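You operate a simulated robot arm through the tools that you are given. There is no shell and no other tool. Be economical: measure what you need, move in short steps, check, and stop when the job is done.

You run a simulated two-armed robot. Do the job below in one go: nothing can be reset, and whatever is moved stays where it is left.

## Task
Run the green cord round the red peg, the purple round the white peg.
Fine: each cable goes round those pegs only; each plug goes home in the clip of its colour, lever closed; then tug each till its window turns green; leave the white cord alone.

Only the result counts: the job must be done as asked and must still hold three seconds after the hand-in. Knocking over, shifting, dropping, spilling or breaking anything else fails it.

## Robot
Two 7-joint arms with fingered hands on one trunk, on a base that drives. Base frame: it is fixed to the floor where the robot stands at the start and does not move with it; the origin is under the middle of the robot, x ahead of it, y to its left, z up; the surface under the hand at the start is at about z = 0.808. Lengths are in m, angles in rad, forces in N, time in s.
The left shoulder is at the start at [0.042, 0.163, 1.061], the right one opposite. Places, roughly: green clip [0.6, -0.2, 0.8]; purple clip [0.5, -0.2, 0.8]; white cord (7x3x3 cm) [0.5, -0.4, 0.8]. Payload 4 kg a hand.
The tool frame of a hand sits at the grasp point between the pads (the TCP): z along the fingers, y along the line on which they close. The tips reach 0.036 m beyond it. The gripper opens to 0.124 m. The gripper's body begins 0.042 m behind the TCP. The gripper is a hand of 4 fingers: y runs from the thumb to the fingers, the wrist lies at [-0.015, -0.099, -0.189] in the tool frame, and closing takes about 1.5 s.
Orientation is told as [roll, pitch, yaw] about the base's x, y, z axes, in that order, counted from this pose: with the fingers straight down and the wrist toward the robot, the tool's x, y and z point along [0, 1, 0], [1, 0, 0] and [0, 0, -1] of the base frame.

## Interface
- The arms move only by the tool drive_tool. It takes "left_commands", "right_commands" or both (then of equal length, played together; a hand with none holds still); each is a list of rows, each a list of 3 entries, a list of its own where there are three numbers: the shift along the tool's x, y, z in mm, then the turn, a rotation vector about the tool's x, y, z in rad, then the finger opening in mm, from 0 to 124. In form: [[[tx, ty, tz], [ax, ay, az], grip], ...]. A call has 1 to 8 rows; each row shifts and turns the commanded pose from where the row before left it, along the tool's axes as they then stand. Each row takes 0.2 s and may step no farther than 0.05 m and 0.15 rad from the row before; otherwise, or with a gripper value out of range, the whole call is refused. Where a pose cannot be reached the arm comes as near as it can. A force on the tool above 40 N (or 10 N above the force at the start of the call, whichever is more), or a blocked arm, ends the call early, and 0.2 s more pass. The fingers move at their own pace (about 0.045 m/s each) and stop on an object; they squeeze with about 29 N. The grip force told is the motor's: it shows also when the fingers shut on nothing. Time passes only in rows, and 0.2 s behind the last, so rows that do not move let the fingers close. It gives the time, the measured TCP pose, the force on the tool (base axes), the opening and the grip force at its end, in the units of the frame above (readings bear some noise), with the torque about the TCP (base axes, N m) and any sound that the robot's microphone picked up.
- Cameras (640 x 400 px; columns grow to the right, rows downward): "scene" is now at [0.1504, -0.0202, 1.2996]; the picture's right is [-0.23, -0.97, 0.04], its down [-0.46, 0.08, -0.88] and it looks along [0.86, -0.22, -0.47] (base axes); focal length 252 px, centre (320, 200). "left" rides on the left gripper at [-0.075, -0.086, -0.123] in its tool frame; the picture's right is [-0.70, -0.34, 0.63], its down [0.64, -0.68, 0.35] and it looks along [0.32, 0.65, 0.69] (tool axes); focal length 275 px, centre (320, 200). "right" rides on the right gripper at [0.075, -0.086, -0.123] in its tool frame; the picture's right is [-0.70, 0.34, -0.63], its down [-0.64, -0.68, 0.35] and it looks along [-0.32, 0.65, 0.69] (tool axes); focal length 275 px, centre (320, 200). There is no depth. A picture from a camera that has moved, and an enlarged one, comes with that camera's place and axes in the base frame and with its lens.
- capture(camera): a new picture of that camera. The clock stands still meanwhile.
- slide_trunk(by): slides the trunk up (or, below 0, down) by that many m; the arms and the scene camera ride with it, the base frame stays. It gives what a move gives, with no picture.
- drive_base(legs): drives the robot by 1 to 6 legs, each [ahead, left, turn to the left] in m, m and rad, along the robot's own axes; the way and the turn of a leg run together, so that a leg with both is an arc; at most 1.5 m and 3.142 rad a leg. The arms and the cameras ride along, it lands a little off, and it stops where it bumps. It gives what a move gives.
- grasp_type(shape, hand): the hand has 4 fingers and takes this shape, open, in about a second: jaw (thumb against the fingers, like two jaws); tri (thumb and two fingers); tip (a fingertip pinch); poke (one finger out to press); point (the index stretched); flat (the hand flat); cup (the hand cupped); fist (a fist). The gripper value then closes the fingers along that shape, each until it touches; the sizes above hold for jaw. It gives what a move gives, with no picture.
- turn_head(pan, tilt): turns the head with the scene camera to pan (to the left, within 1.501 rad either way) and tilt (down, from -0.506 to 1.204), counted from straight ahead of the robot. It gives what a move gives.
- close_up(camera, box): a new picture of the part [left, top, right, bottom] of that camera's present view, enlarged. The clock stands still meanwhile.
- finish_job(): hands the job in; it is judged then, once.

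Work in short steps. Places have to be worked out from the pictures, the camera data and where the tool is seen: move nearer, look again, correct. Check each grasp and each placing, and mend what went wrong. You have 120 turns and 88 pictures in all, those below and enlarged ones among them. Open the grippers and draw the arms clear of the work before you hand the job in, unless the task says otherwise; then end with one line.

The tools are called after "Call:" as a command line: name --argument value ..., lists and objects as JSON in quotes. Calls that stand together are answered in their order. drive_tool: Moves the arms, as the interface text tells. Its arguments: {"type":"object","properties":{"left_commands":{"type":"array"},"right_commands":{"type":"array"}},"required":[]} The other tools are called the same way: slide_trunk (by) slides the trunk up or down; grasp_type (shape, hand) gives the hand a shape; drive_base (legs) drives the base; turn_head (pan, tilt) turns the head that bears the scene camera; capture (camera) takes a picture; close_up (camera, box) takes an enlarged picture of a part of a camera's view; finish_job () hands the job in.

At the start:

```text
time_s: 0.0
left_eef_pos: [0.8605, 0.1957, 1.1296]
left_orientation: [-0.001, 0.0, 0.001]
left_wrist_force: [-0.2, -0.8, 0.5]
left_ft_torque: [0.02, 0.0, 0.04]
left_finger_gap: 0.1236
left_grip_force: 0.0
left_shape: jaw
right_eef_pos: [0.6532, -0.5318, 1.1428]
right_orientation: [-0.001, 0.0, -0.001]
right_wrist_force: [-0.1, -0.4, 0.8]
right_ft_torque: [0.01, 0.0, -0.01]
right_finger_gap: 0.1237
right_grip_force: 0.1
right_shape: jaw
trunk travel left (down, up): [-0.225, 0.253]
robot x, y, heading: [-0.0022, 0.004, 0.0]
head pan, tilt: [-0.236, 0.339]
```

scene: 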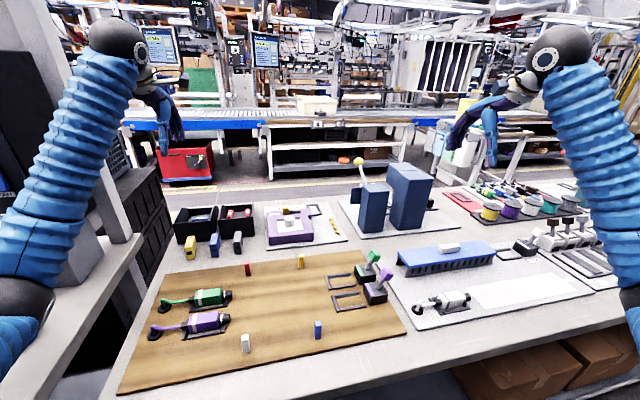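
right: 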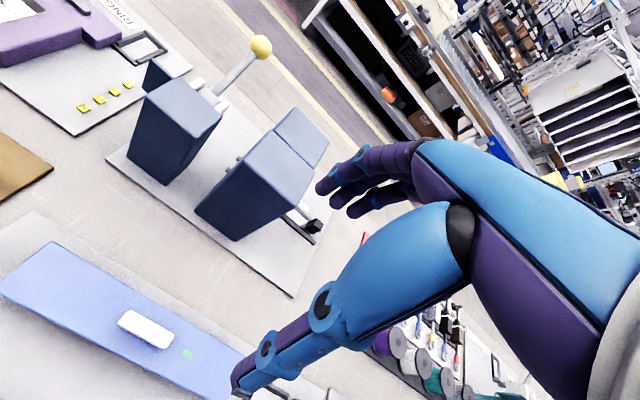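
left: 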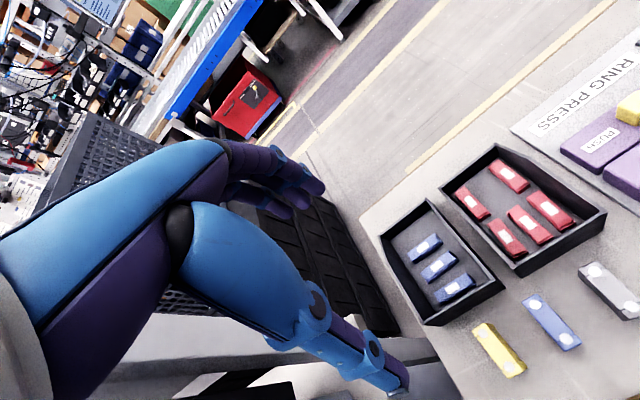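

I start with a close look at the cable board: plugs on the left, pegs in the middle, clips on the right.

Call:
close_up --camera "scene" --box '[110, 240, 270, 360]'

Call:
close_up --camera "scene" --box '[290, 230, 480, 350]'

```text
3.33 times, centred on (190, 300) of scene
camera zoom: at [0.1504, -0.0202, 1.2996], right [-0.23, -0.97, 0.04], down [-0.46, 0.08, -0.88], along [0.86, -0.22, -0.47], focal length 841 px, centre (753, -133)
```

zoom: 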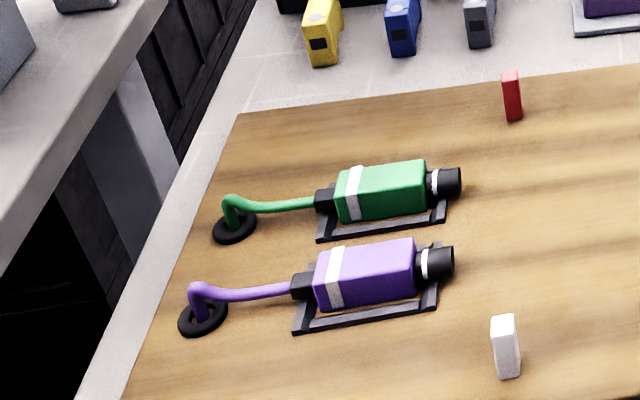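

```text
3.33 times, centred on (385, 290) of scene
camera zoom: at [0.1504, -0.0202, 1.2996], right [-0.23, -0.97, 0.04], down [-0.46, 0.08, -0.88], along [0.86, -0.22, -0.47], focal length 841 px, centre (103, -100)
```

zoom: 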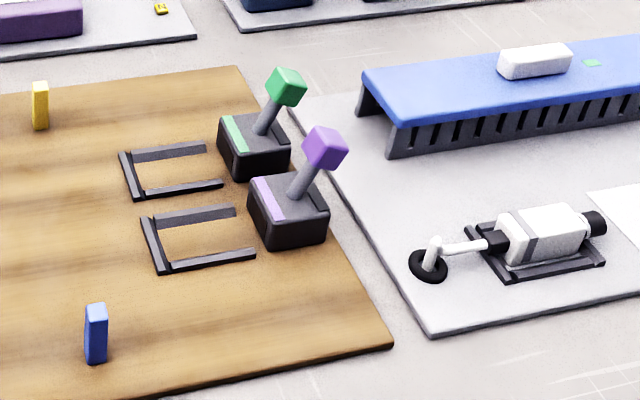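

The layout is plain now. I zoom harder to get the clip and plug details.

Call:
close_up --camera "scene" --box '[320, 242, 400, 322]'

Call:
close_up --camera "scene" --box '[140, 275, 260, 350]'

```text
5.00 times, centred on (360, 282) of scene
camera zoom: at [0.1504, -0.0202, 1.2996], right [-0.23, -0.97, 0.04], down [-0.46, 0.08, -0.88], along [0.86, -0.22, -0.47], focal length 1261 px, centre (120, -210)
```

zoom: 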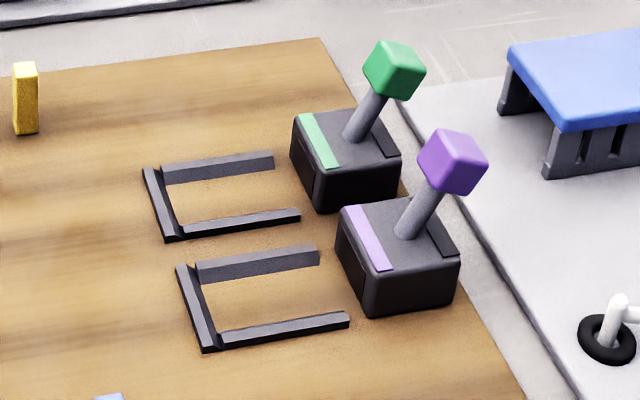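

```text
5.33 times, centred on (200, 312) of scene
camera zoom: at [0.1504, -0.0202, 1.2996], right [-0.23, -0.97, 0.04], down [-0.46, 0.08, -0.88], along [0.86, -0.22, -0.47], focal length 1345 px, centre (960, -400)
```

zoom: 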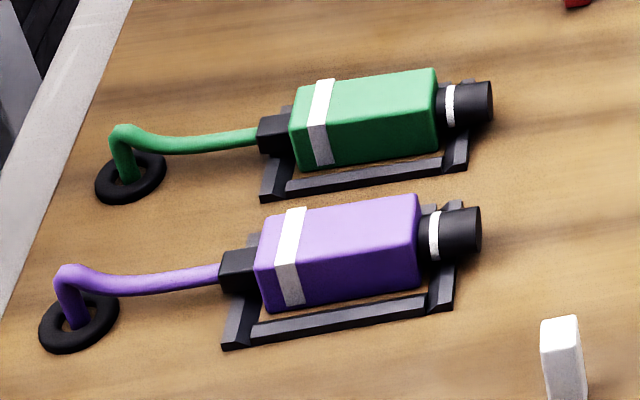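

Estimates: green plug ≈ (0.60, 0.117), purple plug ≈ (0.535, 0.117), red peg (0.682, 0.035), white peg (0.474, 0.034). The clip lanes are at x ≈ 0.595 and 0.53, with the block face at y ≈ -0.24. I back the base off so the right arm can cover the whole area, and bring the right hand toward the green plug.

Call:
drive_base --legs '[[-0.14, 0.04, 0]]'

Call:
turn_head --pan -0.1 --tilt 0.5

Call:
capture --camera "scene"

```text
time_s: 1.4
left_eef_pos: [0.7208, 0.237, 1.1317]
left_orientation: [-0.001, -0.002, 0.0]
left_wrist_force: [-0.8, 0.0, 1.0]
left_ft_torque: [0.01, -0.04, 0.01]
left_finger_gap: 0.1236
left_grip_force: 0.0
left_shape: jaw
right_eef_pos: [0.5129, -0.4906, 1.144]
right_orientation: [0.001, -0.002, 0.0]
right_wrist_force: [-0.7, 0.4, 0.3]
right_ft_torque: [-0.01, -0.06, 0.01]
right_finger_gap: 0.1237
right_grip_force: 0.1
right_shape: jaw
trunk travel left (down, up): [-0.225, 0.253]
robot x, y, heading: [-0.1416, 0.04, 0.001]
head pan, tilt: [-0.236, 0.339]
```

```text
time_s: 2.1
left_eef_pos: [0.7212, 0.2353, 1.1303]
left_orientation: [0.001, -0.001, 0.001]
left_wrist_force: [0.3, -0.1, 0.5]
left_ft_torque: [0.01, -0.06, 0.0]
left_finger_gap: 0.1237
left_grip_force: 0.1
left_shape: jaw
right_eef_pos: [0.5132, -0.4918, 1.1432]
right_orientation: [0.0, -0.001, 0.001]
right_wrist_force: [-0.2, 0.4, -0.1]
right_ft_torque: [0.01, 0.02, 0.01]
right_finger_gap: 0.1234
right_grip_force: 0.1
right_shape: jaw
trunk travel left (down, up): [-0.225, 0.253]
robot x, y, heading: [-0.1392, 0.0385, -0.0]
head pan, tilt: [-0.099, 0.499]
```

```text
80 pictures are left
camera scene: at [0.0089, 0.0328, 1.285], right [-0.1, -1.0, 0.02], down [-0.61, 0.05, -0.79], along [0.79, -0.09, -0.61], focal length 252 px, centre (320, 200)
```

scene: 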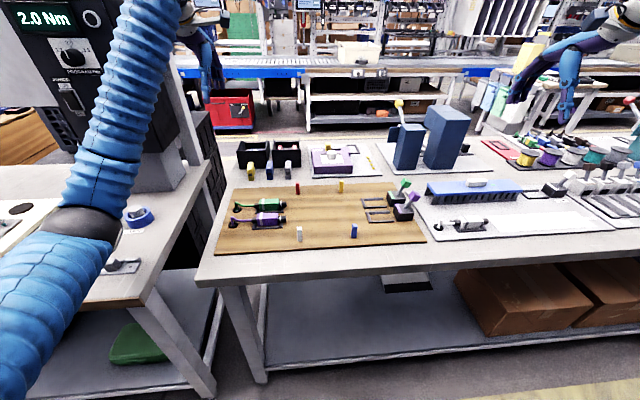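

The way is free. I move the right hand above the plugs in high steps, and raise the left hand a little so it is out of the way.

Call:
drive_tool --right_commands '[[[50, 10, 0], [0, 0, 0], 124], [[50, 10, 0], [0, 0, 0], 124], [[50, 10, 0], [0, 0, 0], 124], [[50, 10, 0], [0, 0, 0], 124], [[50, 10, 0], [0, 0, 0], 124], [[50, 10, 0], [0, 0, 0], 124], [[50, 10, 0], [0, 0, 0], 124], [[50, 10, 0], [0, 0, 0], 124]]' --left_commands '[[[10, 0, -15], [0, 0, 0], 124], [[10, 0, -15], [0, 0, 0], 124], [[10, 0, -15], [0, 0, 0], 124], [[10, 0, -15], [0, 0, 0], 124], [[0, 0, -15], [0, 0, 0], 124], [[0, 0, -15], [0, 0, 0], 124], [[0, 0, -15], [0, 0, 0], 124], [[0, 0, -15], [0, 0, 0], 124]]'

Call:
capture --camera "right"

```text
refused: row 1 steps farther than a row can; nothing moved
```

```text
79 pictures are left
camera right: at [0.4286, -0.4171, 1.2652], right [0.34, -0.7, 0.63], down [-0.68, -0.64, -0.35], along [0.65, -0.32, -0.69], focal length 275 px, centre (320, 200)
```

right: 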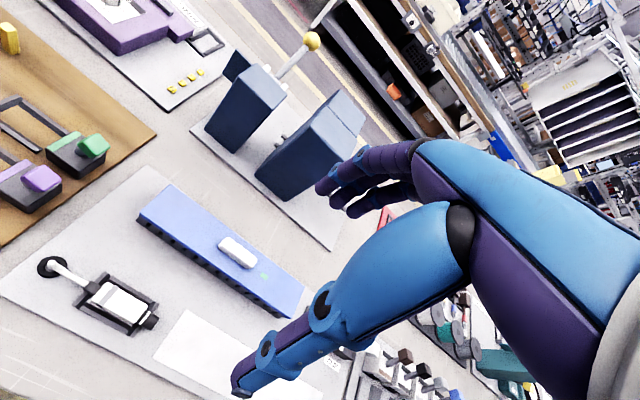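

The diagonal step was just over 50 mm. I use slightly shorter rows.

Call:
drive_tool --right_commands '[[[48, 8, 0], [0, 0, 0], 124], [[48, 8, 0], [0, 0, 0], 124], [[48, 8, 0], [0, 0, 0], 124], [[48, 8, 0], [0, 0, 0], 124], [[48, 8, 0], [0, 0, 0], 124], [[48, 8, 0], [0, 0, 0], 124], [[48, 8, 0], [0, 0, 0], 124], [[48, 8, 0], [0, 0, 0], 124]]' --left_commands '[[[10, 0, -15], [0, 0, 0], 124], [[10, 0, -15], [0, 0, 0], 124], [[10, 0, -15], [0, 0, 0], 124], [[10, 0, -15], [0, 0, 0], 124], [[0, 0, -15], [0, 0, 0], 124], [[0, 0, -15], [0, 0, 0], 124], [[0, 0, -15], [0, 0, 0], 124], [[0, 0, -15], [0, 0, 0], 124]]'

Call:
capture --camera "right"

```text
time_s: 3.9
left_eef_pos: [0.7213, 0.2761, 1.2501]
left_orientation: [0.0, 0.0, 0.0]
left_wrist_force: [-0.5, -0.8, -0.4]
left_ft_torque: [-0.03, 0.01, -0.02]
left_finger_gap: 0.1237
left_grip_force: 0.1
left_shape: jaw
right_eef_pos: [0.5765, -0.1039, 1.1438]
right_orientation: [0.0, 0.0, 0.0]
right_wrist_force: [0.3, 0.6, -0.9]
right_ft_torque: [-0.02, 0.03, -0.01]
right_finger_gap: 0.1238
right_grip_force: 0.1
right_shape: jaw
trunk travel left (down, up): [-0.225, 0.253]
robot x, y, heading: [-0.1423, 0.0384, 0.002]
head pan, tilt: [-0.099, 0.499]
```

```text
78 pictures are left
camera right: at [0.4915, -0.031, 1.2663], right [0.34, -0.7, 0.63], down [-0.68, -0.64, -0.35], along [0.65, -0.32, -0.69], focal length 275 px, centre (320, 200)
```

right: 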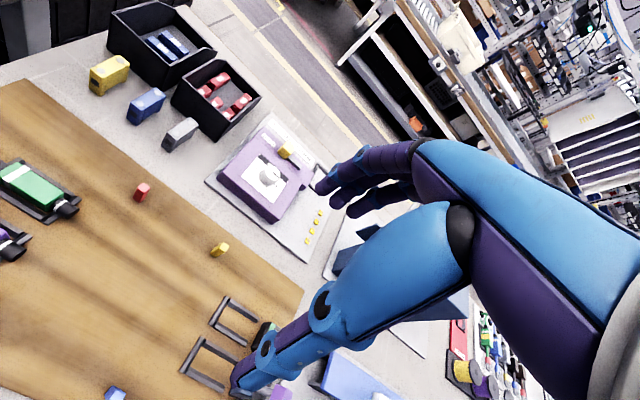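

Refined: pegs at x ≈ 0.66 (red y 0.028, yellow y -0.11) and x ≈ 0.46 (white, blue). The green plug's centre is ≈ (0.598, 0.112). I go above it, lower down.

Call:
drive_tool --right_commands '[[[43, 4, 20], [0, 0, 0], 90], [[43, 4, 20], [0, 0, 0], 70], [[43, 4, 20], [0, 0, 0], 60], [[43, 4, 20], [0, 0, 0], 56], [[44, 5, 20], [0, 0, 0], 56], [[0, 0, 45], [0, 0, 0], 56]]'

Call:
capture --camera "right"

Call:
close_up --camera "scene" --box '[190, 150, 350, 250]'

```text
time_s: 5.3
left_eef_pos: [0.7232, 0.2739, 1.2491]
left_orientation: [0.0, 0.002, 0.001]
left_wrist_force: [0.6, -0.5, 0.0]
left_ft_torque: [0.03, 0.03, 0.0]
left_finger_gap: 0.1238
left_grip_force: 0.0
left_shape: jaw
right_eef_pos: [0.5989, 0.1072, 0.9971]
right_orientation: [0.003, 0.0, 0.002]
right_wrist_force: [0.2, -0.6, 0.4]
right_ft_torque: [0.03, 0.03, -0.02]
right_finger_gap: 0.0561
right_grip_force: 0.2
right_shape: jaw
trunk travel left (down, up): [-0.225, 0.253]
robot x, y, heading: [-0.1393, 0.0387, -0.005]
head pan, tilt: [-0.099, 0.499]
```

```text
77 pictures are left
camera right: at [0.5133, 0.1819, 1.1201], right [0.34, -0.7, 0.63], down [-0.68, -0.64, -0.35], along [0.65, -0.31, -0.69], focal length 275 px, centre (320, 200)
```

right: 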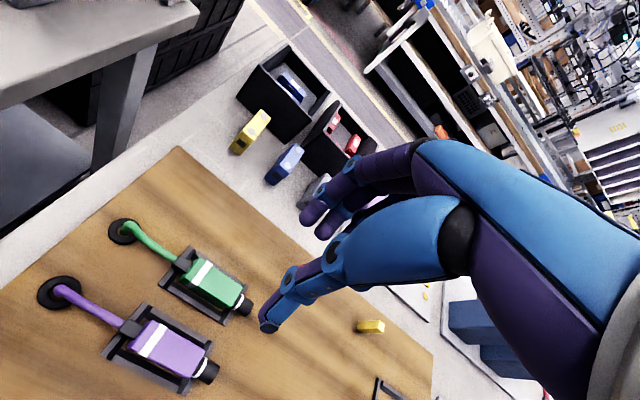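

```text
4.00 times, centred on (270, 200) of scene
camera zoom: at [0.0096, 0.0322, 1.2846], right [-0.1, -1.0, 0.01], down [-0.61, 0.05, -0.79], along [0.79, -0.09, -0.61], focal length 1009 px, centre (520, 200)
```

zoom: 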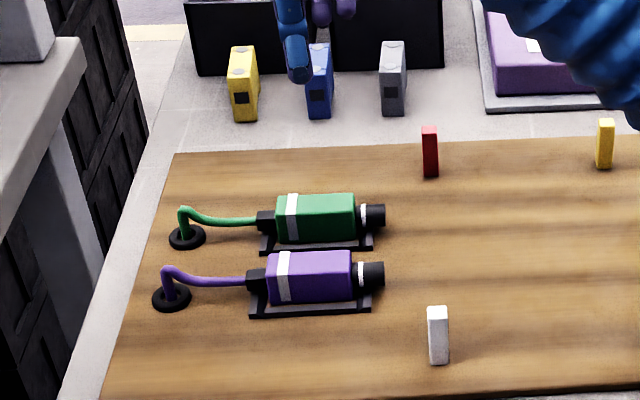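

The plug's centre refines to ≈ (0.596, 0.117). I align and lower to z ≈ 0.90, then check.

Call:
drive_tool --right_commands '[[[8, -2, 30], [0, 0, 0], 56], [[0, 0, 35], [0, 0, 0], 56], [[0, 0, 30], [0, 0, 0], 56]]'

Call:
capture --camera "right"

Call:
close_up --camera "scene" --box '[210, 170, 306, 230]'

```text
time_s: 6.2
left_eef_pos: [0.7118, 0.2776, 1.2579]
left_orientation: [-0.005, -0.009, -0.002]
left_wrist_force: [0.2, 1.2, -0.1]
left_ft_torque: [-0.07, 0.02, -0.03]
left_finger_gap: 0.1234
left_grip_force: 0.1
left_shape: jaw
right_eef_pos: [0.6113, 0.1031, 1.0176]
right_orientation: [-0.013, -0.163, -0.019]
right_wrist_force: [0.6, 0.5, -0.8]
right_ft_torque: [0.01, 0.0, 0.02]
right_finger_gap: 0.0561
right_grip_force: 0.2
right_shape: jaw
trunk travel left (down, up): [-0.225, 0.253]
robot x, y, heading: [-0.1399, 0.0397, -0.008]
head pan, tilt: [-0.099, 0.499]
stopped in row 3 (right hand): the arm was blocked; the commanded pose is now the measured one
```

```text
75 pictures are left
camera right: at [0.5073, 0.1816, 1.1237], right [0.21, -0.69, 0.69], down [-0.63, -0.64, -0.44], along [0.75, -0.34, -0.57], focal length 275 px, centre (320, 200)
```

right: 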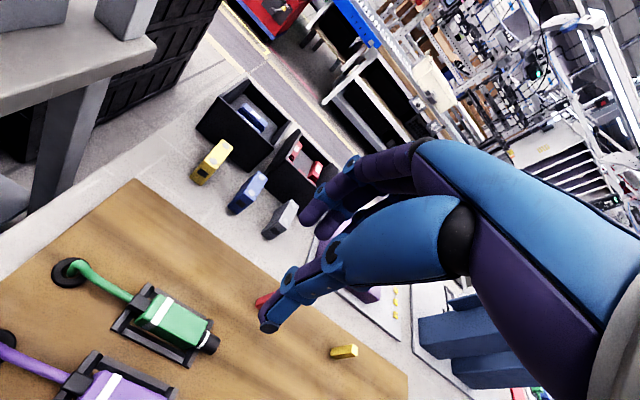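

```text
6.67 times, centred on (258, 200) of scene
camera zoom: at [-0.0027, 0.037, 1.287], right [-0.1, -0.99, 0.02], down [-0.6, 0.04, -0.8], along [0.8, -0.09, -0.6], focal length 1682 px, centre (733, 200)
```

zoom: 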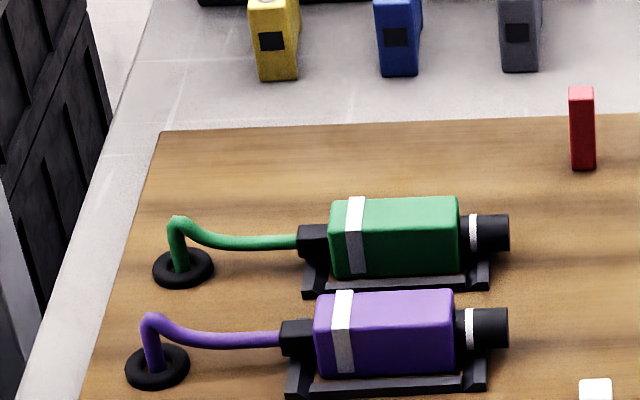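

The arm was blocked well above the board, so something further up the arm is touching. I turn the head to look at the arm.

Call:
turn_head --pan -0.3 --tilt 0.9

Call:
capture --camera "scene"

```text
time_s: 7.1
left_eef_pos: [0.7098, 0.2735, 1.2609]
left_orientation: [-0.004, -0.013, -0.005]
left_wrist_force: [0.9, 0.3, -1.0]
left_ft_torque: [-0.01, 0.0, -0.01]
left_finger_gap: 0.1237
left_grip_force: 0.0
left_shape: jaw
right_eef_pos: [0.6084, 0.1042, 1.0194]
right_orientation: [-0.008, -0.165, -0.016]
right_wrist_force: [-0.8, 0.8, 0.2]
right_ft_torque: [0.01, 0.0, 0.0]
right_finger_gap: 0.0561
right_grip_force: 0.0
right_shape: jaw
trunk travel left (down, up): [-0.225, 0.253]
robot x, y, heading: [-0.1391, 0.0365, -0.005]
head pan, tilt: [-0.3, 0.901]
```

```text
73 pictures are left
camera scene: at [-0.0266, 0.0204, 1.2571], right [-0.3, -0.95, 0.04], down [-0.83, 0.23, -0.51], along [0.48, -0.19, -0.86], focal length 252 px, centre (320, 200)
```

scene: 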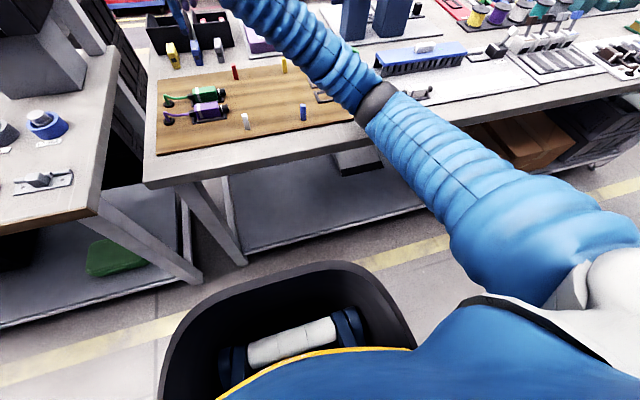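

The elbow hangs low over the table's front edge. Raising the trunk lifts the shoulder and elbow.

Call:
slide_trunk --by 0.2

Call:
capture --camera "scene"

```text
time_s: 9.3
left_eef_pos: [0.7239, 0.2707, 1.4497]
left_orientation: [0.0, 0.001, -0.003]
left_wrist_force: [0.4, 0.1, 0.6]
left_ft_torque: [-0.01, 0.04, -0.06]
left_finger_gap: 0.1237
left_grip_force: 0.0
left_shape: jaw
right_eef_pos: [0.6184, 0.1026, 1.1978]
right_orientation: [-0.005, -0.135, -0.015]
right_wrist_force: [0.2, 0.0, -0.2]
right_ft_torque: [-0.02, 0.0, 0.03]
right_finger_gap: 0.0561
right_grip_force: 0.0
right_shape: jaw
trunk travel left (down, up): [-0.425, 0.053]
robot x, y, heading: [-0.1409, 0.0362, -0.002]
head pan, tilt: [-0.3, 0.901]
```

```text
72 pictures are left
camera scene: at [-0.0717, 0.0176, 1.4726], right [-0.3, -0.95, 0.0], down [-0.75, 0.23, -0.61], along [0.59, -0.18, -0.79], focal length 252 px, centre (320, 200)
```

scene: 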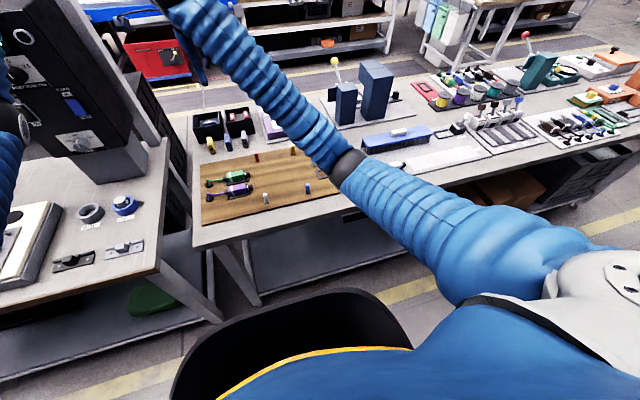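

The arm is up now. I straighten the hand and come down over the green plug again in steps.

Call:
drive_tool --right_commands '[[[0, 0, 0], [0.135, 0.005, -0.015], 56], [[14, -22, 20], [0, 0, 0], 56], [[0, 0, 40], [0, 0, 0], 56], [[0, 0, 40], [0, 0, 0], 56], [[0, 0, 40], [0, 0, 0], 56], [[0, 0, 40], [0, 0, 0], 56]]'

Call:
capture --camera "scene"

```text
time_s: 10.7
left_eef_pos: [0.7232, 0.2713, 1.4523]
left_orientation: [0.0, 0.001, -0.002]
left_wrist_force: [0.7, 0.3, -0.6]
left_ft_torque: [0.02, 0.0, 0.0]
left_finger_gap: 0.1237
left_grip_force: 0.2
left_shape: jaw
right_eef_pos: [0.5967, 0.1173, 1.0186]
right_orientation: [-0.002, -0.001, 0.001]
right_wrist_force: [0.5, 0.9, 0.0]
right_ft_torque: [0.01, 0.02, -0.02]
right_finger_gap: 0.0561
right_grip_force: 0.0
right_shape: jaw
trunk travel left (down, up): [-0.425, 0.053]
robot x, y, heading: [-0.1405, 0.0386, -0.003]
head pan, tilt: [-0.3, 0.901]
```

```text
71 pictures are left
camera scene: at [-0.0719, 0.0175, 1.4726], right [-0.3, -0.95, 0.0], down [-0.75, 0.23, -0.61], along [0.59, -0.18, -0.79], focal length 252 px, centre (320, 200)
```

scene: 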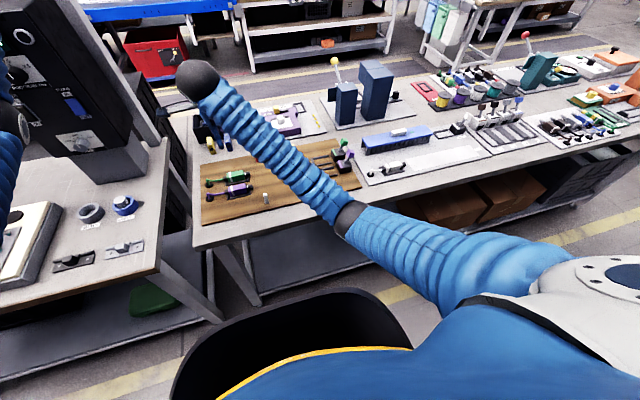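

The elbow now hangs near the table edge. I gain the remaining trunk height before going lower.

Call:
slide_trunk --by 0.05

Call:
drive_tool --right_commands '[[[0, 0, 40], [0, 0, 0], 56], [[0, 0, 40], [0, 0, 0], 56], [[0, 0, 40], [0, 0, 0], 56], [[0, 0, 40], [0, 0, 0], 56]]'

Call:
capture --camera "scene"

Call:
capture --camera "right"

```text
time_s: 11.6
left_eef_pos: [0.7237, 0.2713, 1.5002]
left_orientation: [0.001, 0.001, -0.002]
left_wrist_force: [-0.1, 1.1, -0.2]
left_ft_torque: [0.03, 0.01, 0.0]
left_finger_gap: 0.124
left_grip_force: 0.1
left_shape: jaw
right_eef_pos: [0.5959, 0.1175, 1.0681]
right_orientation: [-0.001, -0.003, 0.0]
right_wrist_force: [0.0, -0.3, 0.1]
right_ft_torque: [0.0, 0.03, 0.02]
right_finger_gap: 0.0563
right_grip_force: 0.2
right_shape: jaw
trunk travel left (down, up): [-0.475, 0.003]
robot x, y, heading: [-0.1341, 0.0367, -0.005]
head pan, tilt: [-0.3, 0.901]
```

```text
time_s: 12.6
left_eef_pos: [0.7229, 0.2708, 1.5002]
left_orientation: [0.0, 0.0, -0.003]
left_wrist_force: [0.4, -0.6, 0.3]
left_ft_torque: [-0.01, 0.02, 0.04]
left_finger_gap: 0.1238
left_grip_force: 0.1
left_shape: jaw
right_eef_pos: [0.5964, 0.1158, 0.9079]
right_orientation: [-0.001, -0.004, 0.0]
right_wrist_force: [0.2, -0.3, -0.2]
right_ft_torque: [0.04, -0.01, 0.0]
right_finger_gap: 0.0563
right_grip_force: 0.0
right_shape: jaw
trunk travel left (down, up): [-0.475, 0.003]
robot x, y, heading: [-0.1407, 0.0378, -0.003]
head pan, tilt: [-0.3, 0.901]
```

```text
70 pictures are left
camera scene: at [-0.0753, 0.0177, 1.5225], right [-0.3, -0.95, 0.0], down [-0.75, 0.23, -0.62], along [0.59, -0.18, -0.78], focal length 252 px, centre (320, 200)
```

scene: 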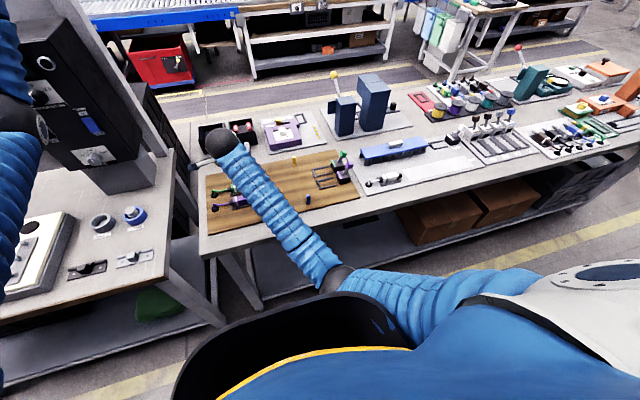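

```text
69 pictures are left
camera right: at [0.5104, 0.1909, 1.0303], right [0.34, -0.69, 0.64], down [-0.68, -0.65, -0.35], along [0.65, -0.32, -0.69], focal length 275 px, centre (320, 200)
```

right: 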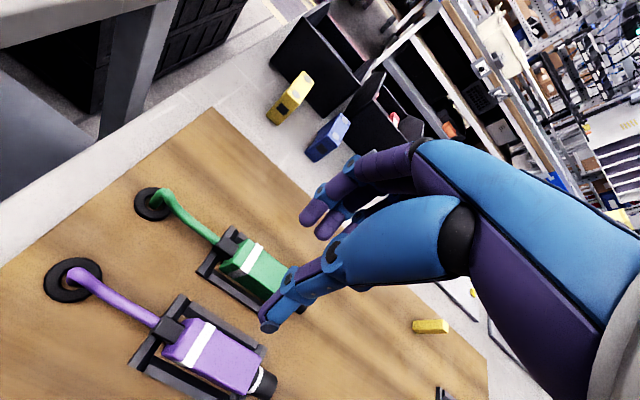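

The arm stays clear, and the fingers straddle the green plug. I lower to z ≈ 0.857 and close.

Call:
drive_tool --right_commands '[[[4, -1, 25], [0, 0, 0], 56], [[0, 0, 20], [0, 0, 0], 56], [[0, 0, 5], [0, 0, 0], 56], [[0, 0, 0], [0, 0, 0], 20], [[0, 0, 0], [0, 0, 0], 20], [[0, 0, 0], [0, 0, 0], 15], [[0, 0, 0], [0, 0, 0], 15]]'

Call:
capture --camera "right"

```text
time_s: 14.2
left_eef_pos: [0.7236, 0.2711, 1.5]
left_orientation: [-0.001, -0.001, -0.002]
left_wrist_force: [-0.3, 0.5, 0.4]
left_ft_torque: [0.03, 0.03, -0.01]
left_finger_gap: 0.1238
left_grip_force: 0.1
left_shape: jaw
right_eef_pos: [0.6031, 0.1114, 0.8626]
right_orientation: [-0.013, -0.016, -0.004]
right_wrist_force: [1.3, -0.2, 8.5]
right_ft_torque: [-0.05, 0.02, 0.03]
right_finger_gap: 0.0208
right_grip_force: 28.3
right_shape: jaw
trunk travel left (down, up): [-0.475, 0.003]
robot x, y, heading: [-0.1387, 0.0337, -0.004]
head pan, tilt: [-0.3, 0.901]
```

```text
68 pictures are left
camera right: at [0.5158, 0.1871, 0.9841], right [0.32, -0.69, 0.65], down [-0.68, -0.65, -0.35], along [0.66, -0.33, -0.68], focal length 275 px, centre (320, 200)
```

right: 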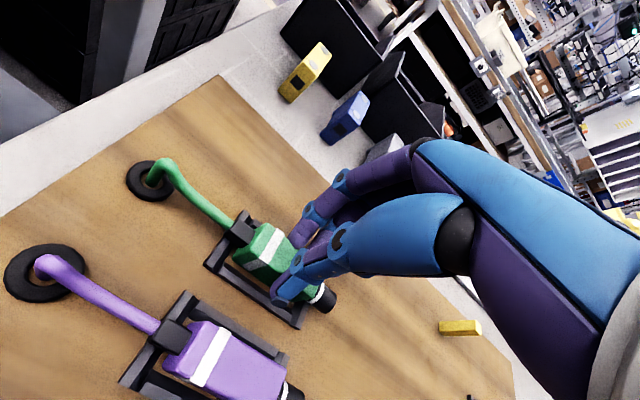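

Holding at 21 mm opening with full grip force. I lift gently to test the hold.

Call:
drive_tool --right_commands '[[[0, 0, -15], [0, 0, 0], 15], [[0, 0, -15], [0, 0, 0], 15], [[0, 0, -10], [0, 0, 0], 15]]'

Call:
capture --camera "right"

Call:
close_up --camera "scene" --box '[190, 120, 318, 200]'

```text
time_s: 15.2
left_eef_pos: [0.7232, 0.2705, 1.5007]
left_orientation: [0.0, -0.001, -0.002]
left_wrist_force: [-0.7, 0.0, 0.5]
left_ft_torque: [-0.03, 0.01, -0.01]
left_finger_gap: 0.1238
left_grip_force: 0.0
left_shape: jaw
right_eef_pos: [0.5991, 0.0833, 0.8804]
right_orientation: [-0.053, 0.002, -0.02]
right_wrist_force: [-0.2, 0.4, -1.2]
right_ft_torque: [-0.01, -0.01, 0.02]
right_finger_gap: 0.018
right_grip_force: 29.0
right_shape: jaw
trunk travel left (down, up): [-0.475, 0.003]
robot x, y, heading: [-0.1408, 0.0342, 0.0]
head pan, tilt: [-0.3, 0.901]
stopped in row 3 (right hand): the arm was blocked; the commanded pose is now the measured one
```

```text
67 pictures are left
camera right: at [0.5161, 0.1668, 0.9987], right [0.33, -0.67, 0.67], down [-0.69, -0.65, -0.31], along [0.64, -0.36, -0.68], focal length 275 px, centre (320, 200)
```

right: 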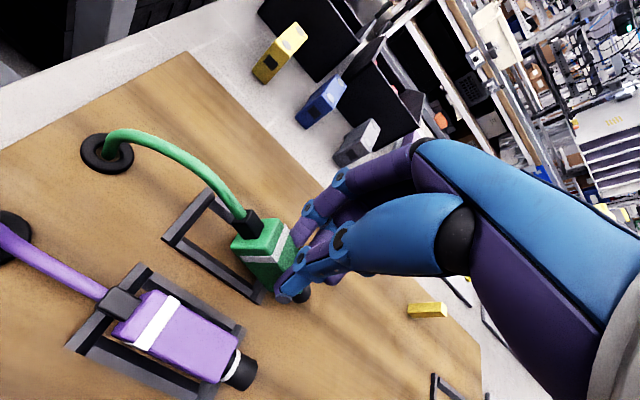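

```text
5.00 times, centred on (254, 160) of scene
camera zoom: at [-0.0754, 0.0173, 1.5225], right [-0.3, -0.95, 0.0], down [-0.75, 0.23, -0.62], along [0.59, -0.18, -0.78], focal length 1261 px, centre (650, 400)
```

zoom: 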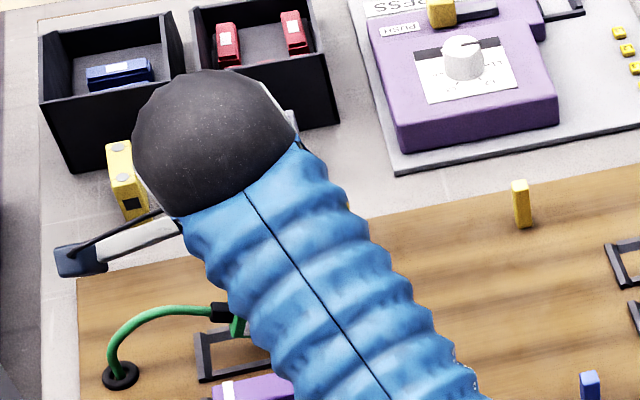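

The hand drifted in -y and the plug tilted, so the right arm is cramped crossing the body. I try easing it back toward +y to re-seat the plug before changing my approach.

Call:
drive_tool --right_commands '[[[5, 0, -8], [0, 0.03, 0], 15], [[8, 0, 0], [0, 0.02, 0], 15], [[8, 0, 0], [0, 0, 0], 15]]'

Call:
capture --camera "right"

```text
time_s: 16.2
left_eef_pos: [0.725, 0.2707, 1.5012]
left_orientation: [0.001, -0.001, -0.004]
left_wrist_force: [0.4, 0.1, 0.5]
left_ft_torque: [0.02, -0.01, 0.04]
left_finger_gap: 0.1239
left_grip_force: 0.0
left_shape: jaw
right_eef_pos: [0.6062, 0.0755, 0.8763]
right_orientation: [-0.044, -0.001, -0.033]
right_wrist_force: [0.8, 0.9, -0.3]
right_ft_torque: [-0.02, 0.01, -0.01]
right_finger_gap: 0.0182
right_grip_force: 29.0
right_shape: jaw
trunk travel left (down, up): [-0.475, 0.003]
robot x, y, heading: [-0.1382, 0.0369, -0.007]
head pan, tilt: [-0.3, 0.901]
stopped in row 3 (right hand): the arm was blocked; the commanded pose is now the measured one
```

```text
65 pictures are left
camera right: at [0.5231, 0.1584, 0.9948], right [0.31, -0.68, 0.66], down [-0.7, -0.63, -0.32], along [0.64, -0.37, -0.68], focal length 275 px, centre (320, 200)
```

right: 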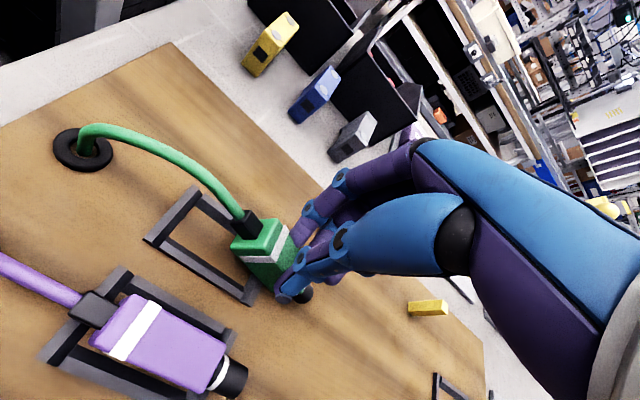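

The blocking is upstream of the wrist, since the wrist force is nil. I look at the elbow.

Call:
turn_head --pan -0.3 --tilt 1.15

Call:
capture --camera "scene"

```text
time_s: 17.0
left_eef_pos: [0.7237, 0.2707, 1.5001]
left_orientation: [0.0, -0.002, -0.001]
left_wrist_force: [-0.1, 0.6, 0.9]
left_ft_torque: [0.02, 0.02, 0.0]
left_finger_gap: 0.1238
left_grip_force: 0.0
left_shape: jaw
right_eef_pos: [0.6052, 0.0761, 0.875]
right_orientation: [-0.042, 0.001, -0.036]
right_wrist_force: [-0.2, -0.1, -0.9]
right_ft_torque: [-0.04, -0.01, -0.02]
right_finger_gap: 0.0183
right_grip_force: 29.0
right_shape: jaw
trunk travel left (down, up): [-0.475, 0.003]
robot x, y, heading: [-0.1331, 0.0398, -0.002]
head pan, tilt: [-0.3, 1.15]
```

```text
64 pictures are left
camera scene: at [-0.0906, 0.0222, 1.5056], right [-0.3, -0.95, 0.0], down [-0.87, 0.27, -0.41], along [0.39, -0.12, -0.91], focal length 252 px, centre (320, 200)
```

scene: 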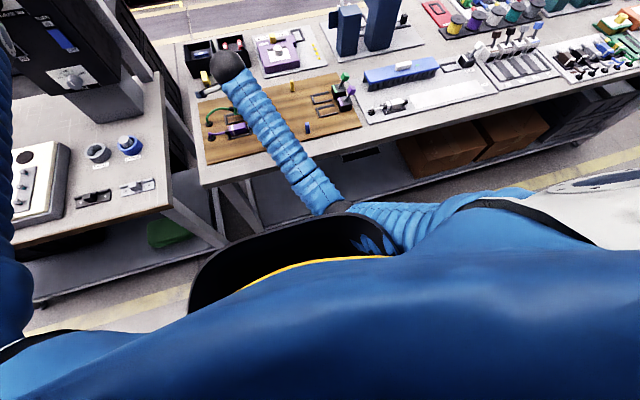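

The elbow is against the robot's chest collar. I check how the plug sits in the fingers before I relieve the arm.

Call:
close_up --camera "right" --box '[200, 170, 360, 320]'

```text
2.67 times, centred on (280, 245) of right
camera zoom: at [0.5226, 0.159, 0.9952], right [0.31, -0.68, 0.66], down [-0.7, -0.63, -0.32], along [0.64, -0.37, -0.68], focal length 734 px, centre (427, 80)
```

zoom: 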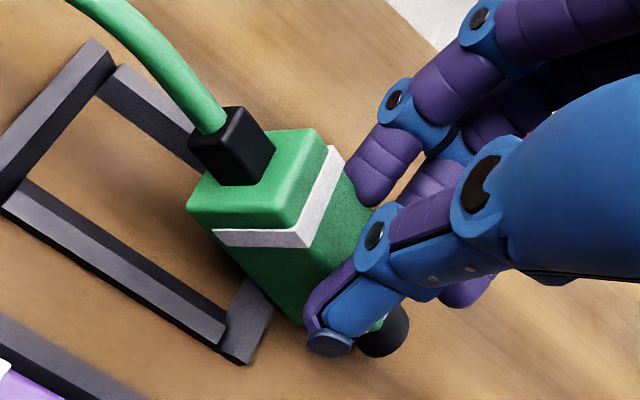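

The plug is pitched nose-down with its nose on the board. I release it there, lift the right hand off, and will work with the left arm from a base further right, where no arm crosses the body.

Call:
drive_tool --right_commands '[[[0, 0, 0], [0, 0, 0], 30], [[0, 0, 0], [0, 0, 0], 50], [[0, 0, 0], [0, 0, 0], 56], [[0, 0, 0], [0, 0, 0], 56], [[0, 5, -30], [0, 0, 0], 56], [[0, 10, -40], [0, 0, 0], 56], [[-20, 10, -40], [0, 0, 0], 56], [[-25, 10, -40], [0, 0, 0], 56]]'

Call:
capture --camera "right"

```text
time_s: 18.8
left_eef_pos: [0.7232, 0.2704, 1.4998]
left_orientation: [0.0, 0.001, -0.001]
left_wrist_force: [0.0, 0.0, -0.2]
left_ft_torque: [-0.02, 0.0, 0.01]
left_finger_gap: 0.1238
left_grip_force: 0.1
left_shape: jaw
right_eef_pos: [0.6387, 0.0369, 1.028]
right_orientation: [-0.041, 0.002, -0.037]
right_wrist_force: [0.5, -0.3, 0.0]
right_ft_torque: [-0.01, -0.03, -0.01]
right_finger_gap: 0.0558
right_grip_force: 0.1
right_shape: jaw
trunk travel left (down, up): [-0.475, 0.003]
robot x, y, heading: [-0.1393, 0.0402, -0.002]
head pan, tilt: [-0.3, 1.15]
```

```text
62 pictures are left
camera right: at [0.5564, 0.1196, 1.1484], right [0.31, -0.68, 0.66], down [-0.71, -0.63, -0.32], along [0.64, -0.37, -0.68], focal length 275 px, centre (320, 200)
```

right: 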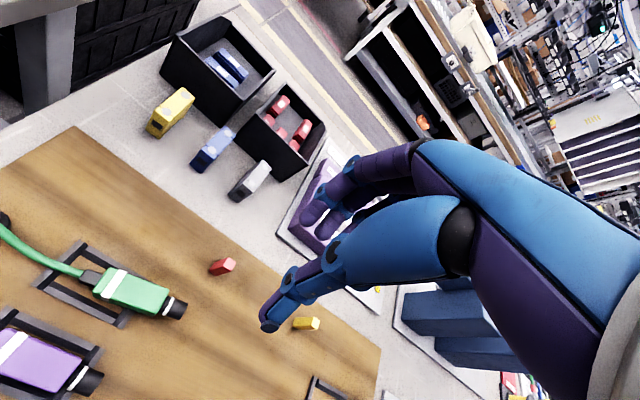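

The plug dropped back flat, a little forward in its holder. I retract the right hand to its own side.

Call:
drive_tool --right_commands '[[[-40, 0, -25], [0, 0.04, -0.037], 56], [[-40, 0, -25], [0, 0, 0], 56], [[-45, 0, -15], [0, 0, 0], 80], [[-49, 0, 0], [0, 0, 0], 100], [[-49, 0, 0], [0, 0, 0], 124], [[-49, 0, 0], [0, 0, 0], 124], [[-49, 0, 0], [0, 0, 0], 124], [[-49, 0, 0], [0, 0, 0], 124]]'

Call:
drive_base --legs '[[-0.02, -0.19, 0]]'

Call:
turn_head --pan 0.15 --tilt 0.8

Call:
capture --camera "scene"

```text
time_s: 20.6
left_eef_pos: [0.7234, 0.2698, 1.5011]
left_orientation: [0.002, 0.0, -0.002]
left_wrist_force: [-1.1, -1.0, 0.5]
left_ft_torque: [0.03, 0.01, 0.0]
left_finger_gap: 0.1237
left_grip_force: 0.0
left_shape: jaw
right_eef_pos: [0.6376, -0.3312, 1.0927]
right_orientation: [0.0, 0.002, 0.003]
right_wrist_force: [-0.9, -0.4, 0.0]
right_ft_torque: [0.04, 0.0, -0.03]
right_finger_gap: 0.1234
right_grip_force: 0.1
right_shape: jaw
trunk travel left (down, up): [-0.475, 0.003]
robot x, y, heading: [-0.1351, 0.0374, -0.001]
head pan, tilt: [-0.3, 1.15]
```

```text
time_s: 22.1
left_eef_pos: [0.7041, 0.0765, 1.5012]
left_orientation: [0.001, -0.001, -0.005]
left_wrist_force: [-0.2, -0.1, -0.1]
left_ft_torque: [0.06, -0.02, -0.03]
left_finger_gap: 0.1236
left_grip_force: 0.0
left_shape: jaw
right_eef_pos: [0.6166, -0.522, 1.094]
right_orientation: [-0.001, 0.001, 0.001]
right_wrist_force: [-0.3, -0.8, -0.4]
right_ft_torque: [0.01, -0.03, 0.01]
right_finger_gap: 0.1239
right_grip_force: 0.1
right_shape: jaw
trunk travel left (down, up): [-0.475, 0.003]
robot x, y, heading: [-0.1593, -0.1532, -0.0]
head pan, tilt: [-0.3, 1.15]
```

```text
time_s: 23.0
left_eef_pos: [0.7035, 0.0793, 1.4997]
left_orientation: [-0.001, 0.0, -0.004]
left_wrist_force: [0.0, 0.2, -0.1]
left_ft_torque: [-0.02, -0.01, 0.0]
left_finger_gap: 0.1238
left_grip_force: 0.1
left_shape: jaw
right_eef_pos: [0.6161, -0.5202, 1.0934]
right_orientation: [-0.003, 0.001, 0.004]
right_wrist_force: [-0.3, 0.5, 0.1]
right_ft_torque: [-0.04, -0.05, 0.01]
right_finger_gap: 0.1239
right_grip_force: 0.1
right_shape: jaw
trunk travel left (down, up): [-0.475, 0.003]
robot x, y, heading: [-0.1576, -0.1552, -0.002]
head pan, tilt: [0.15, 0.799]
```

```text
61 pictures are left
camera scene: at [-0.088, -0.1389, 1.5303], right [0.15, -0.99, 0.0], down [-0.71, -0.11, -0.7], along [0.69, 0.1, -0.72], focal length 252 px, centre (320, 200)
```

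scene: 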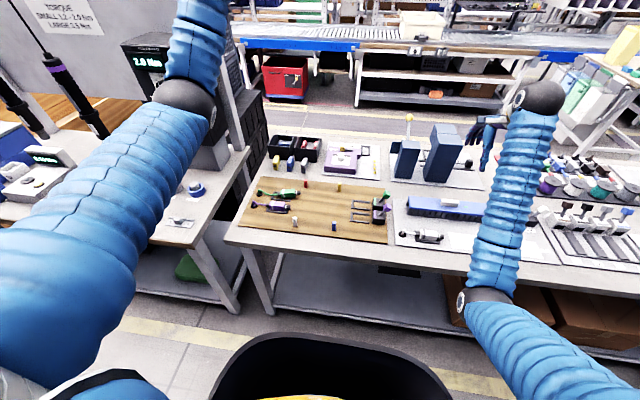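

Good posture now. I zoom in to locate the green plug exactly.

Call:
close_up --camera "scene" --box '[236, 170, 348, 240]'

```text
5.71 times, centred on (292, 205) of scene
camera zoom: at [-0.088, -0.1389, 1.5303], right [0.15, -0.99, 0.0], down [-0.71, -0.11, -0.7], along [0.69, 0.1, -0.72], focal length 1441 px, centre (480, 171)
```

zoom: 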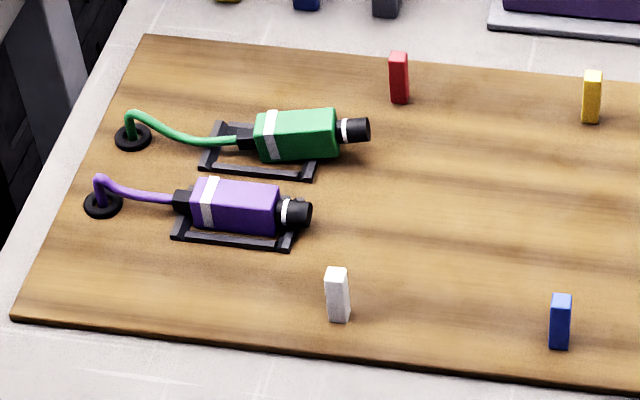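

I bring the left hand down toward the green plug (≈ (0.597, 0.09)), narrowing the fingers on the way.

Call:
drive_tool --left_commands '[[[0, -12, 48], [0, 0, 0], 100], [[0, -12, 48], [0, 0, 0], 80], [[0, -12, 48], [0, 0, 0], 60], [[0, -12, 48], [0, 0, 0], 56], [[0, -12, 48], [0, 0, 0], 56], [[2, -12, 48], [0, 0, 0], 56], [[3, -12, 48], [0, 0, 0], 56], [[3, -12, 48], [0, 0, 0], 56]]'

Call:
drive_tool --left_commands '[[[0, 0, 40], [0, 0, 0], 56], [[0, 0, 40], [0, 0, 0], 56], [[0, 0, 30], [0, 0, 0], 56]]'

Call:
capture --camera "left"

Call:
capture --camera "scene"

```text
time_s: 24.8
left_eef_pos: [0.6067, 0.0884, 1.1159]
left_orientation: [0.0, 0.001, -0.005]
left_wrist_force: [0.1, 0.3, 0.1]
left_ft_torque: [0.0, -0.01, -0.01]
left_finger_gap: 0.0563
left_grip_force: 0.0
left_shape: jaw
right_eef_pos: [0.6165, -0.5226, 1.0942]
right_orientation: [0.001, 0.001, 0.001]
right_wrist_force: [0.1, -0.2, 0.2]
right_ft_torque: [0.0, 0.04, 0.02]
right_finger_gap: 0.1237
right_grip_force: 0.1
right_shape: jaw
trunk travel left (down, up): [-0.475, 0.003]
robot x, y, heading: [-0.156, -0.1548, -0.002]
head pan, tilt: [0.15, 0.799]
```

```text
time_s: 25.6
left_eef_pos: [0.607, 0.0878, 1.0064]
left_orientation: [0.001, 0.0, -0.006]
left_wrist_force: [0.2, 0.1, 0.7]
left_ft_torque: [0.02, -0.01, 0.01]
left_finger_gap: 0.0562
left_grip_force: 0.0
left_shape: jaw
right_eef_pos: [0.6163, -0.5224, 1.094]
right_orientation: [0.0, 0.002, 0.002]
right_wrist_force: [-0.9, 0.3, 0.6]
right_ft_torque: [-0.01, -0.04, -0.03]
right_finger_gap: 0.1239
right_grip_force: 0.1
right_shape: jaw
trunk travel left (down, up): [-0.475, 0.003]
robot x, y, heading: [-0.1624, -0.154, -0.007]
head pan, tilt: [0.15, 0.799]
```

```text
59 pictures are left
camera left: at [0.5196, 0.0124, 1.1292], right [-0.34, -0.7, -0.63], down [-0.68, 0.65, -0.35], along [0.65, 0.31, -0.69], focal length 275 px, centre (320, 200)
```

left: 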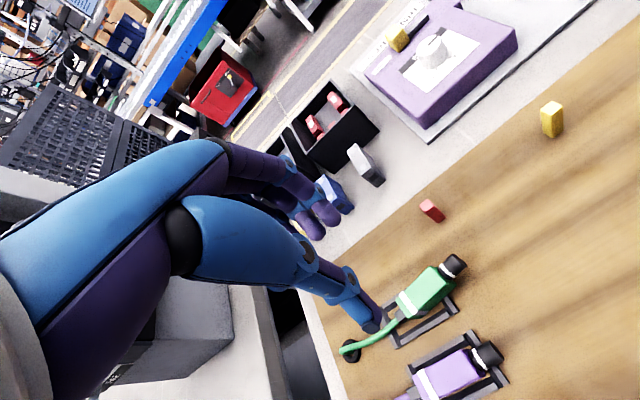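

```text
58 pictures are left
camera scene: at [-0.0881, -0.1395, 1.5304], right [0.15, -0.99, 0.0], down [-0.71, -0.11, -0.7], along [0.69, 0.1, -0.72], focal length 252 px, centre (320, 200)
```

scene: 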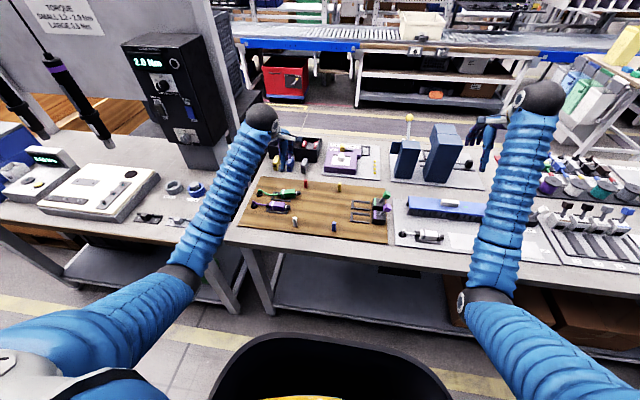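

Green body centre by this camera: ≈ (0.601, 0.085). I adjust and go down to z ≈ 0.90 for another look.

Call:
drive_tool --left_commands '[[[-2, -6, 35], [0, 0, 0], 56], [[0, 0, 35], [0, 0, 0], 56], [[0, 0, 30], [0, 0, 0], 56]]'

Call:
capture --camera "left"

Call:
close_up --camera "scene" --box '[236, 140, 364, 220]'

```text
time_s: 26.4
left_eef_pos: [0.5996, 0.0862, 0.9083]
left_orientation: [0.0, 0.0, -0.003]
left_wrist_force: [0.2, 0.0, 0.2]
left_ft_torque: [0.02, 0.0, 0.0]
left_finger_gap: 0.0565
left_grip_force: 0.1
left_shape: jaw
right_eef_pos: [0.6164, -0.5232, 1.0931]
right_orientation: [0.002, 0.001, 0.001]
right_wrist_force: [0.5, -0.4, -0.8]
right_ft_torque: [0.0, 0.0, -0.03]
right_finger_gap: 0.1238
right_grip_force: 0.1
right_shape: jaw
trunk travel left (down, up): [-0.475, 0.003]
robot x, y, heading: [-0.1593, -0.1561, -0.006]
head pan, tilt: [0.15, 0.799]
```

```text
57 pictures are left
camera left: at [0.5139, 0.0102, 1.0298], right [-0.34, -0.69, -0.63], down [-0.68, 0.65, -0.35], along [0.65, 0.31, -0.69], focal length 275 px, centre (320, 200)
```

left: 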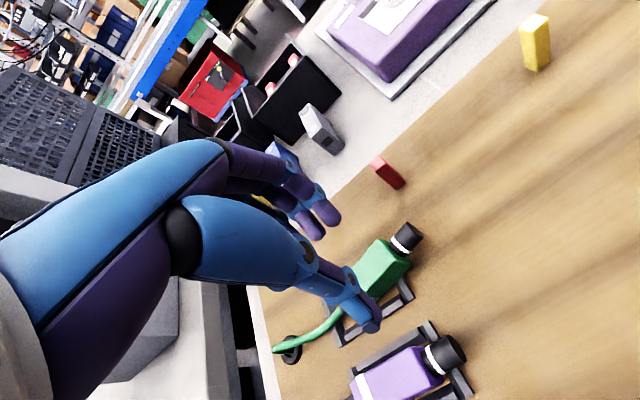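

```text
5.00 times, centred on (300, 180) of scene
camera zoom: at [-0.0883, -0.1396, 1.5304], right [0.15, -0.99, 0.0], down [-0.71, -0.11, -0.7], along [0.69, 0.1, -0.72], focal length 1261 px, centre (420, 300)
```

zoom: 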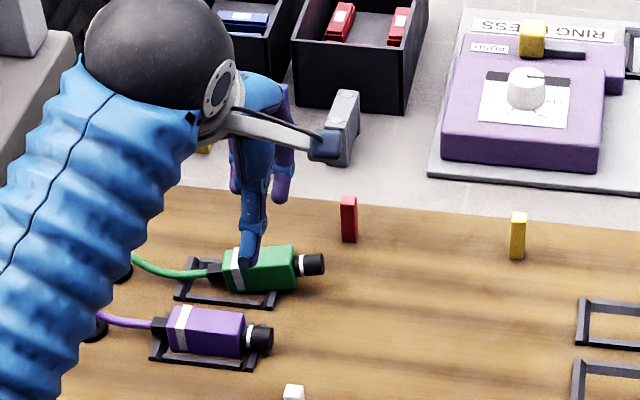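

The grasp point projects right on the body's centre. I lower to z ≈ 0.864 and close.

Call:
drive_tool --left_commands '[[[0, 1, 25], [0, 0, 0], 56], [[0, 0, 19], [0, 0, 0], 50], [[0, 0, 0], [0, 0, 0], 40], [[0, 0, 0], [0, 0, 0], 25], [[0, 0, 0], [0, 0, 0], 18], [[0, 0, 0], [0, 0, 0], 15]]'

Call:
close_up --camera "left" --box '[240, 180, 480, 400]'

```text
time_s: 27.8
left_eef_pos: [0.6012, 0.0853, 0.8635]
left_orientation: [-0.002, 0.0, -0.005]
left_wrist_force: [-0.7, 1.5, 3.4]
left_ft_torque: [0.06, -0.02, -0.02]
left_finger_gap: 0.0222
left_grip_force: 29.1
left_shape: jaw
right_eef_pos: [0.6156, -0.5214, 1.0935]
right_orientation: [0.0, 0.002, 0.002]
right_wrist_force: [-0.6, -0.4, 0.0]
right_ft_torque: [0.0, -0.01, -0.03]
right_finger_gap: 0.1238
right_grip_force: 0.1
right_shape: jaw
trunk travel left (down, up): [-0.475, 0.003]
robot x, y, heading: [-0.1607, -0.1527, -0.004]
head pan, tilt: [0.15, 0.799]
```

```text
1.82 times, centred on (360, 290) of left
camera zoom: at [0.5153, 0.0102, 0.9866], right [-0.34, -0.7, -0.63], down [-0.68, 0.65, -0.35], along [0.65, 0.31, -0.69], focal length 500 px, centre (247, 36)
```

zoom: 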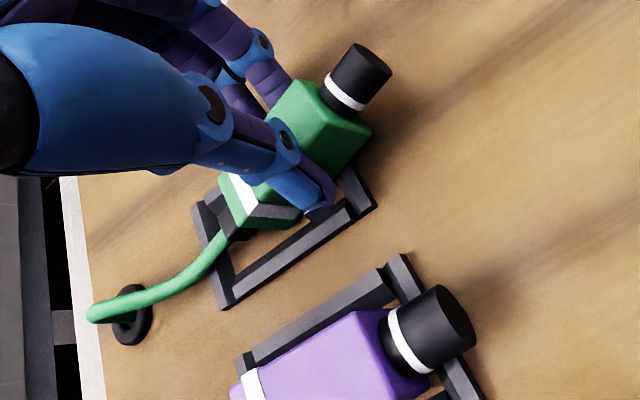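

The plug is gripped around its middle and lies flat. I lift it 25 mm and check.

Call:
drive_tool --left_commands '[[[0, 0, -10], [0, 0, 0], 12], [[0, 0, -15], [0, 0, 0], 12], [[0, 0, 0], [0, 0, 0], 12]]'

Call:
close_up --camera "left" --box '[240, 180, 480, 400]'

```text
time_s: 28.6
left_eef_pos: [0.6025, 0.086, 0.8894]
left_orientation: [0.001, 0.0, -0.004]
left_wrist_force: [0.3, -0.6, -0.3]
left_ft_torque: [-0.02, -0.03, 0.01]
left_finger_gap: 0.0211
left_grip_force: 28.3
left_shape: jaw
right_eef_pos: [0.6172, -0.5224, 1.093]
right_orientation: [-0.002, 0.001, 0.001]
right_wrist_force: [1.4, -0.6, 0.1]
right_ft_torque: [0.04, 0.0, 0.01]
right_finger_gap: 0.1234
right_grip_force: 0.0
right_shape: jaw
trunk travel left (down, up): [-0.475, 0.003]
robot x, y, heading: [-0.1581, -0.1542, -0.008]
head pan, tilt: [0.15, 0.799]
```

```text
1.82 times, centred on (360, 290) of left
camera zoom: at [0.5155, 0.0102, 1.0109], right [-0.34, -0.7, -0.63], down [-0.68, 0.65, -0.35], along [0.65, 0.31, -0.69], focal length 500 px, centre (247, 36)
```

zoom: 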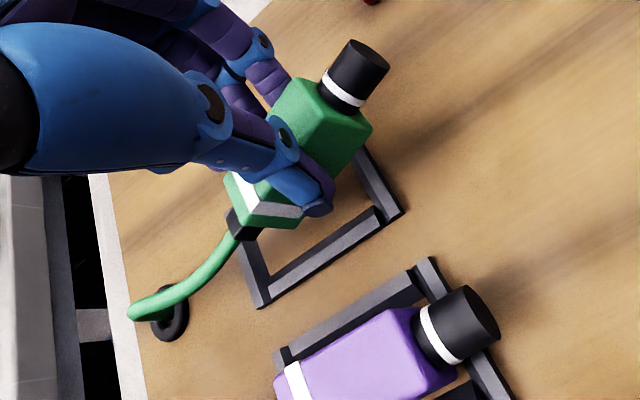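

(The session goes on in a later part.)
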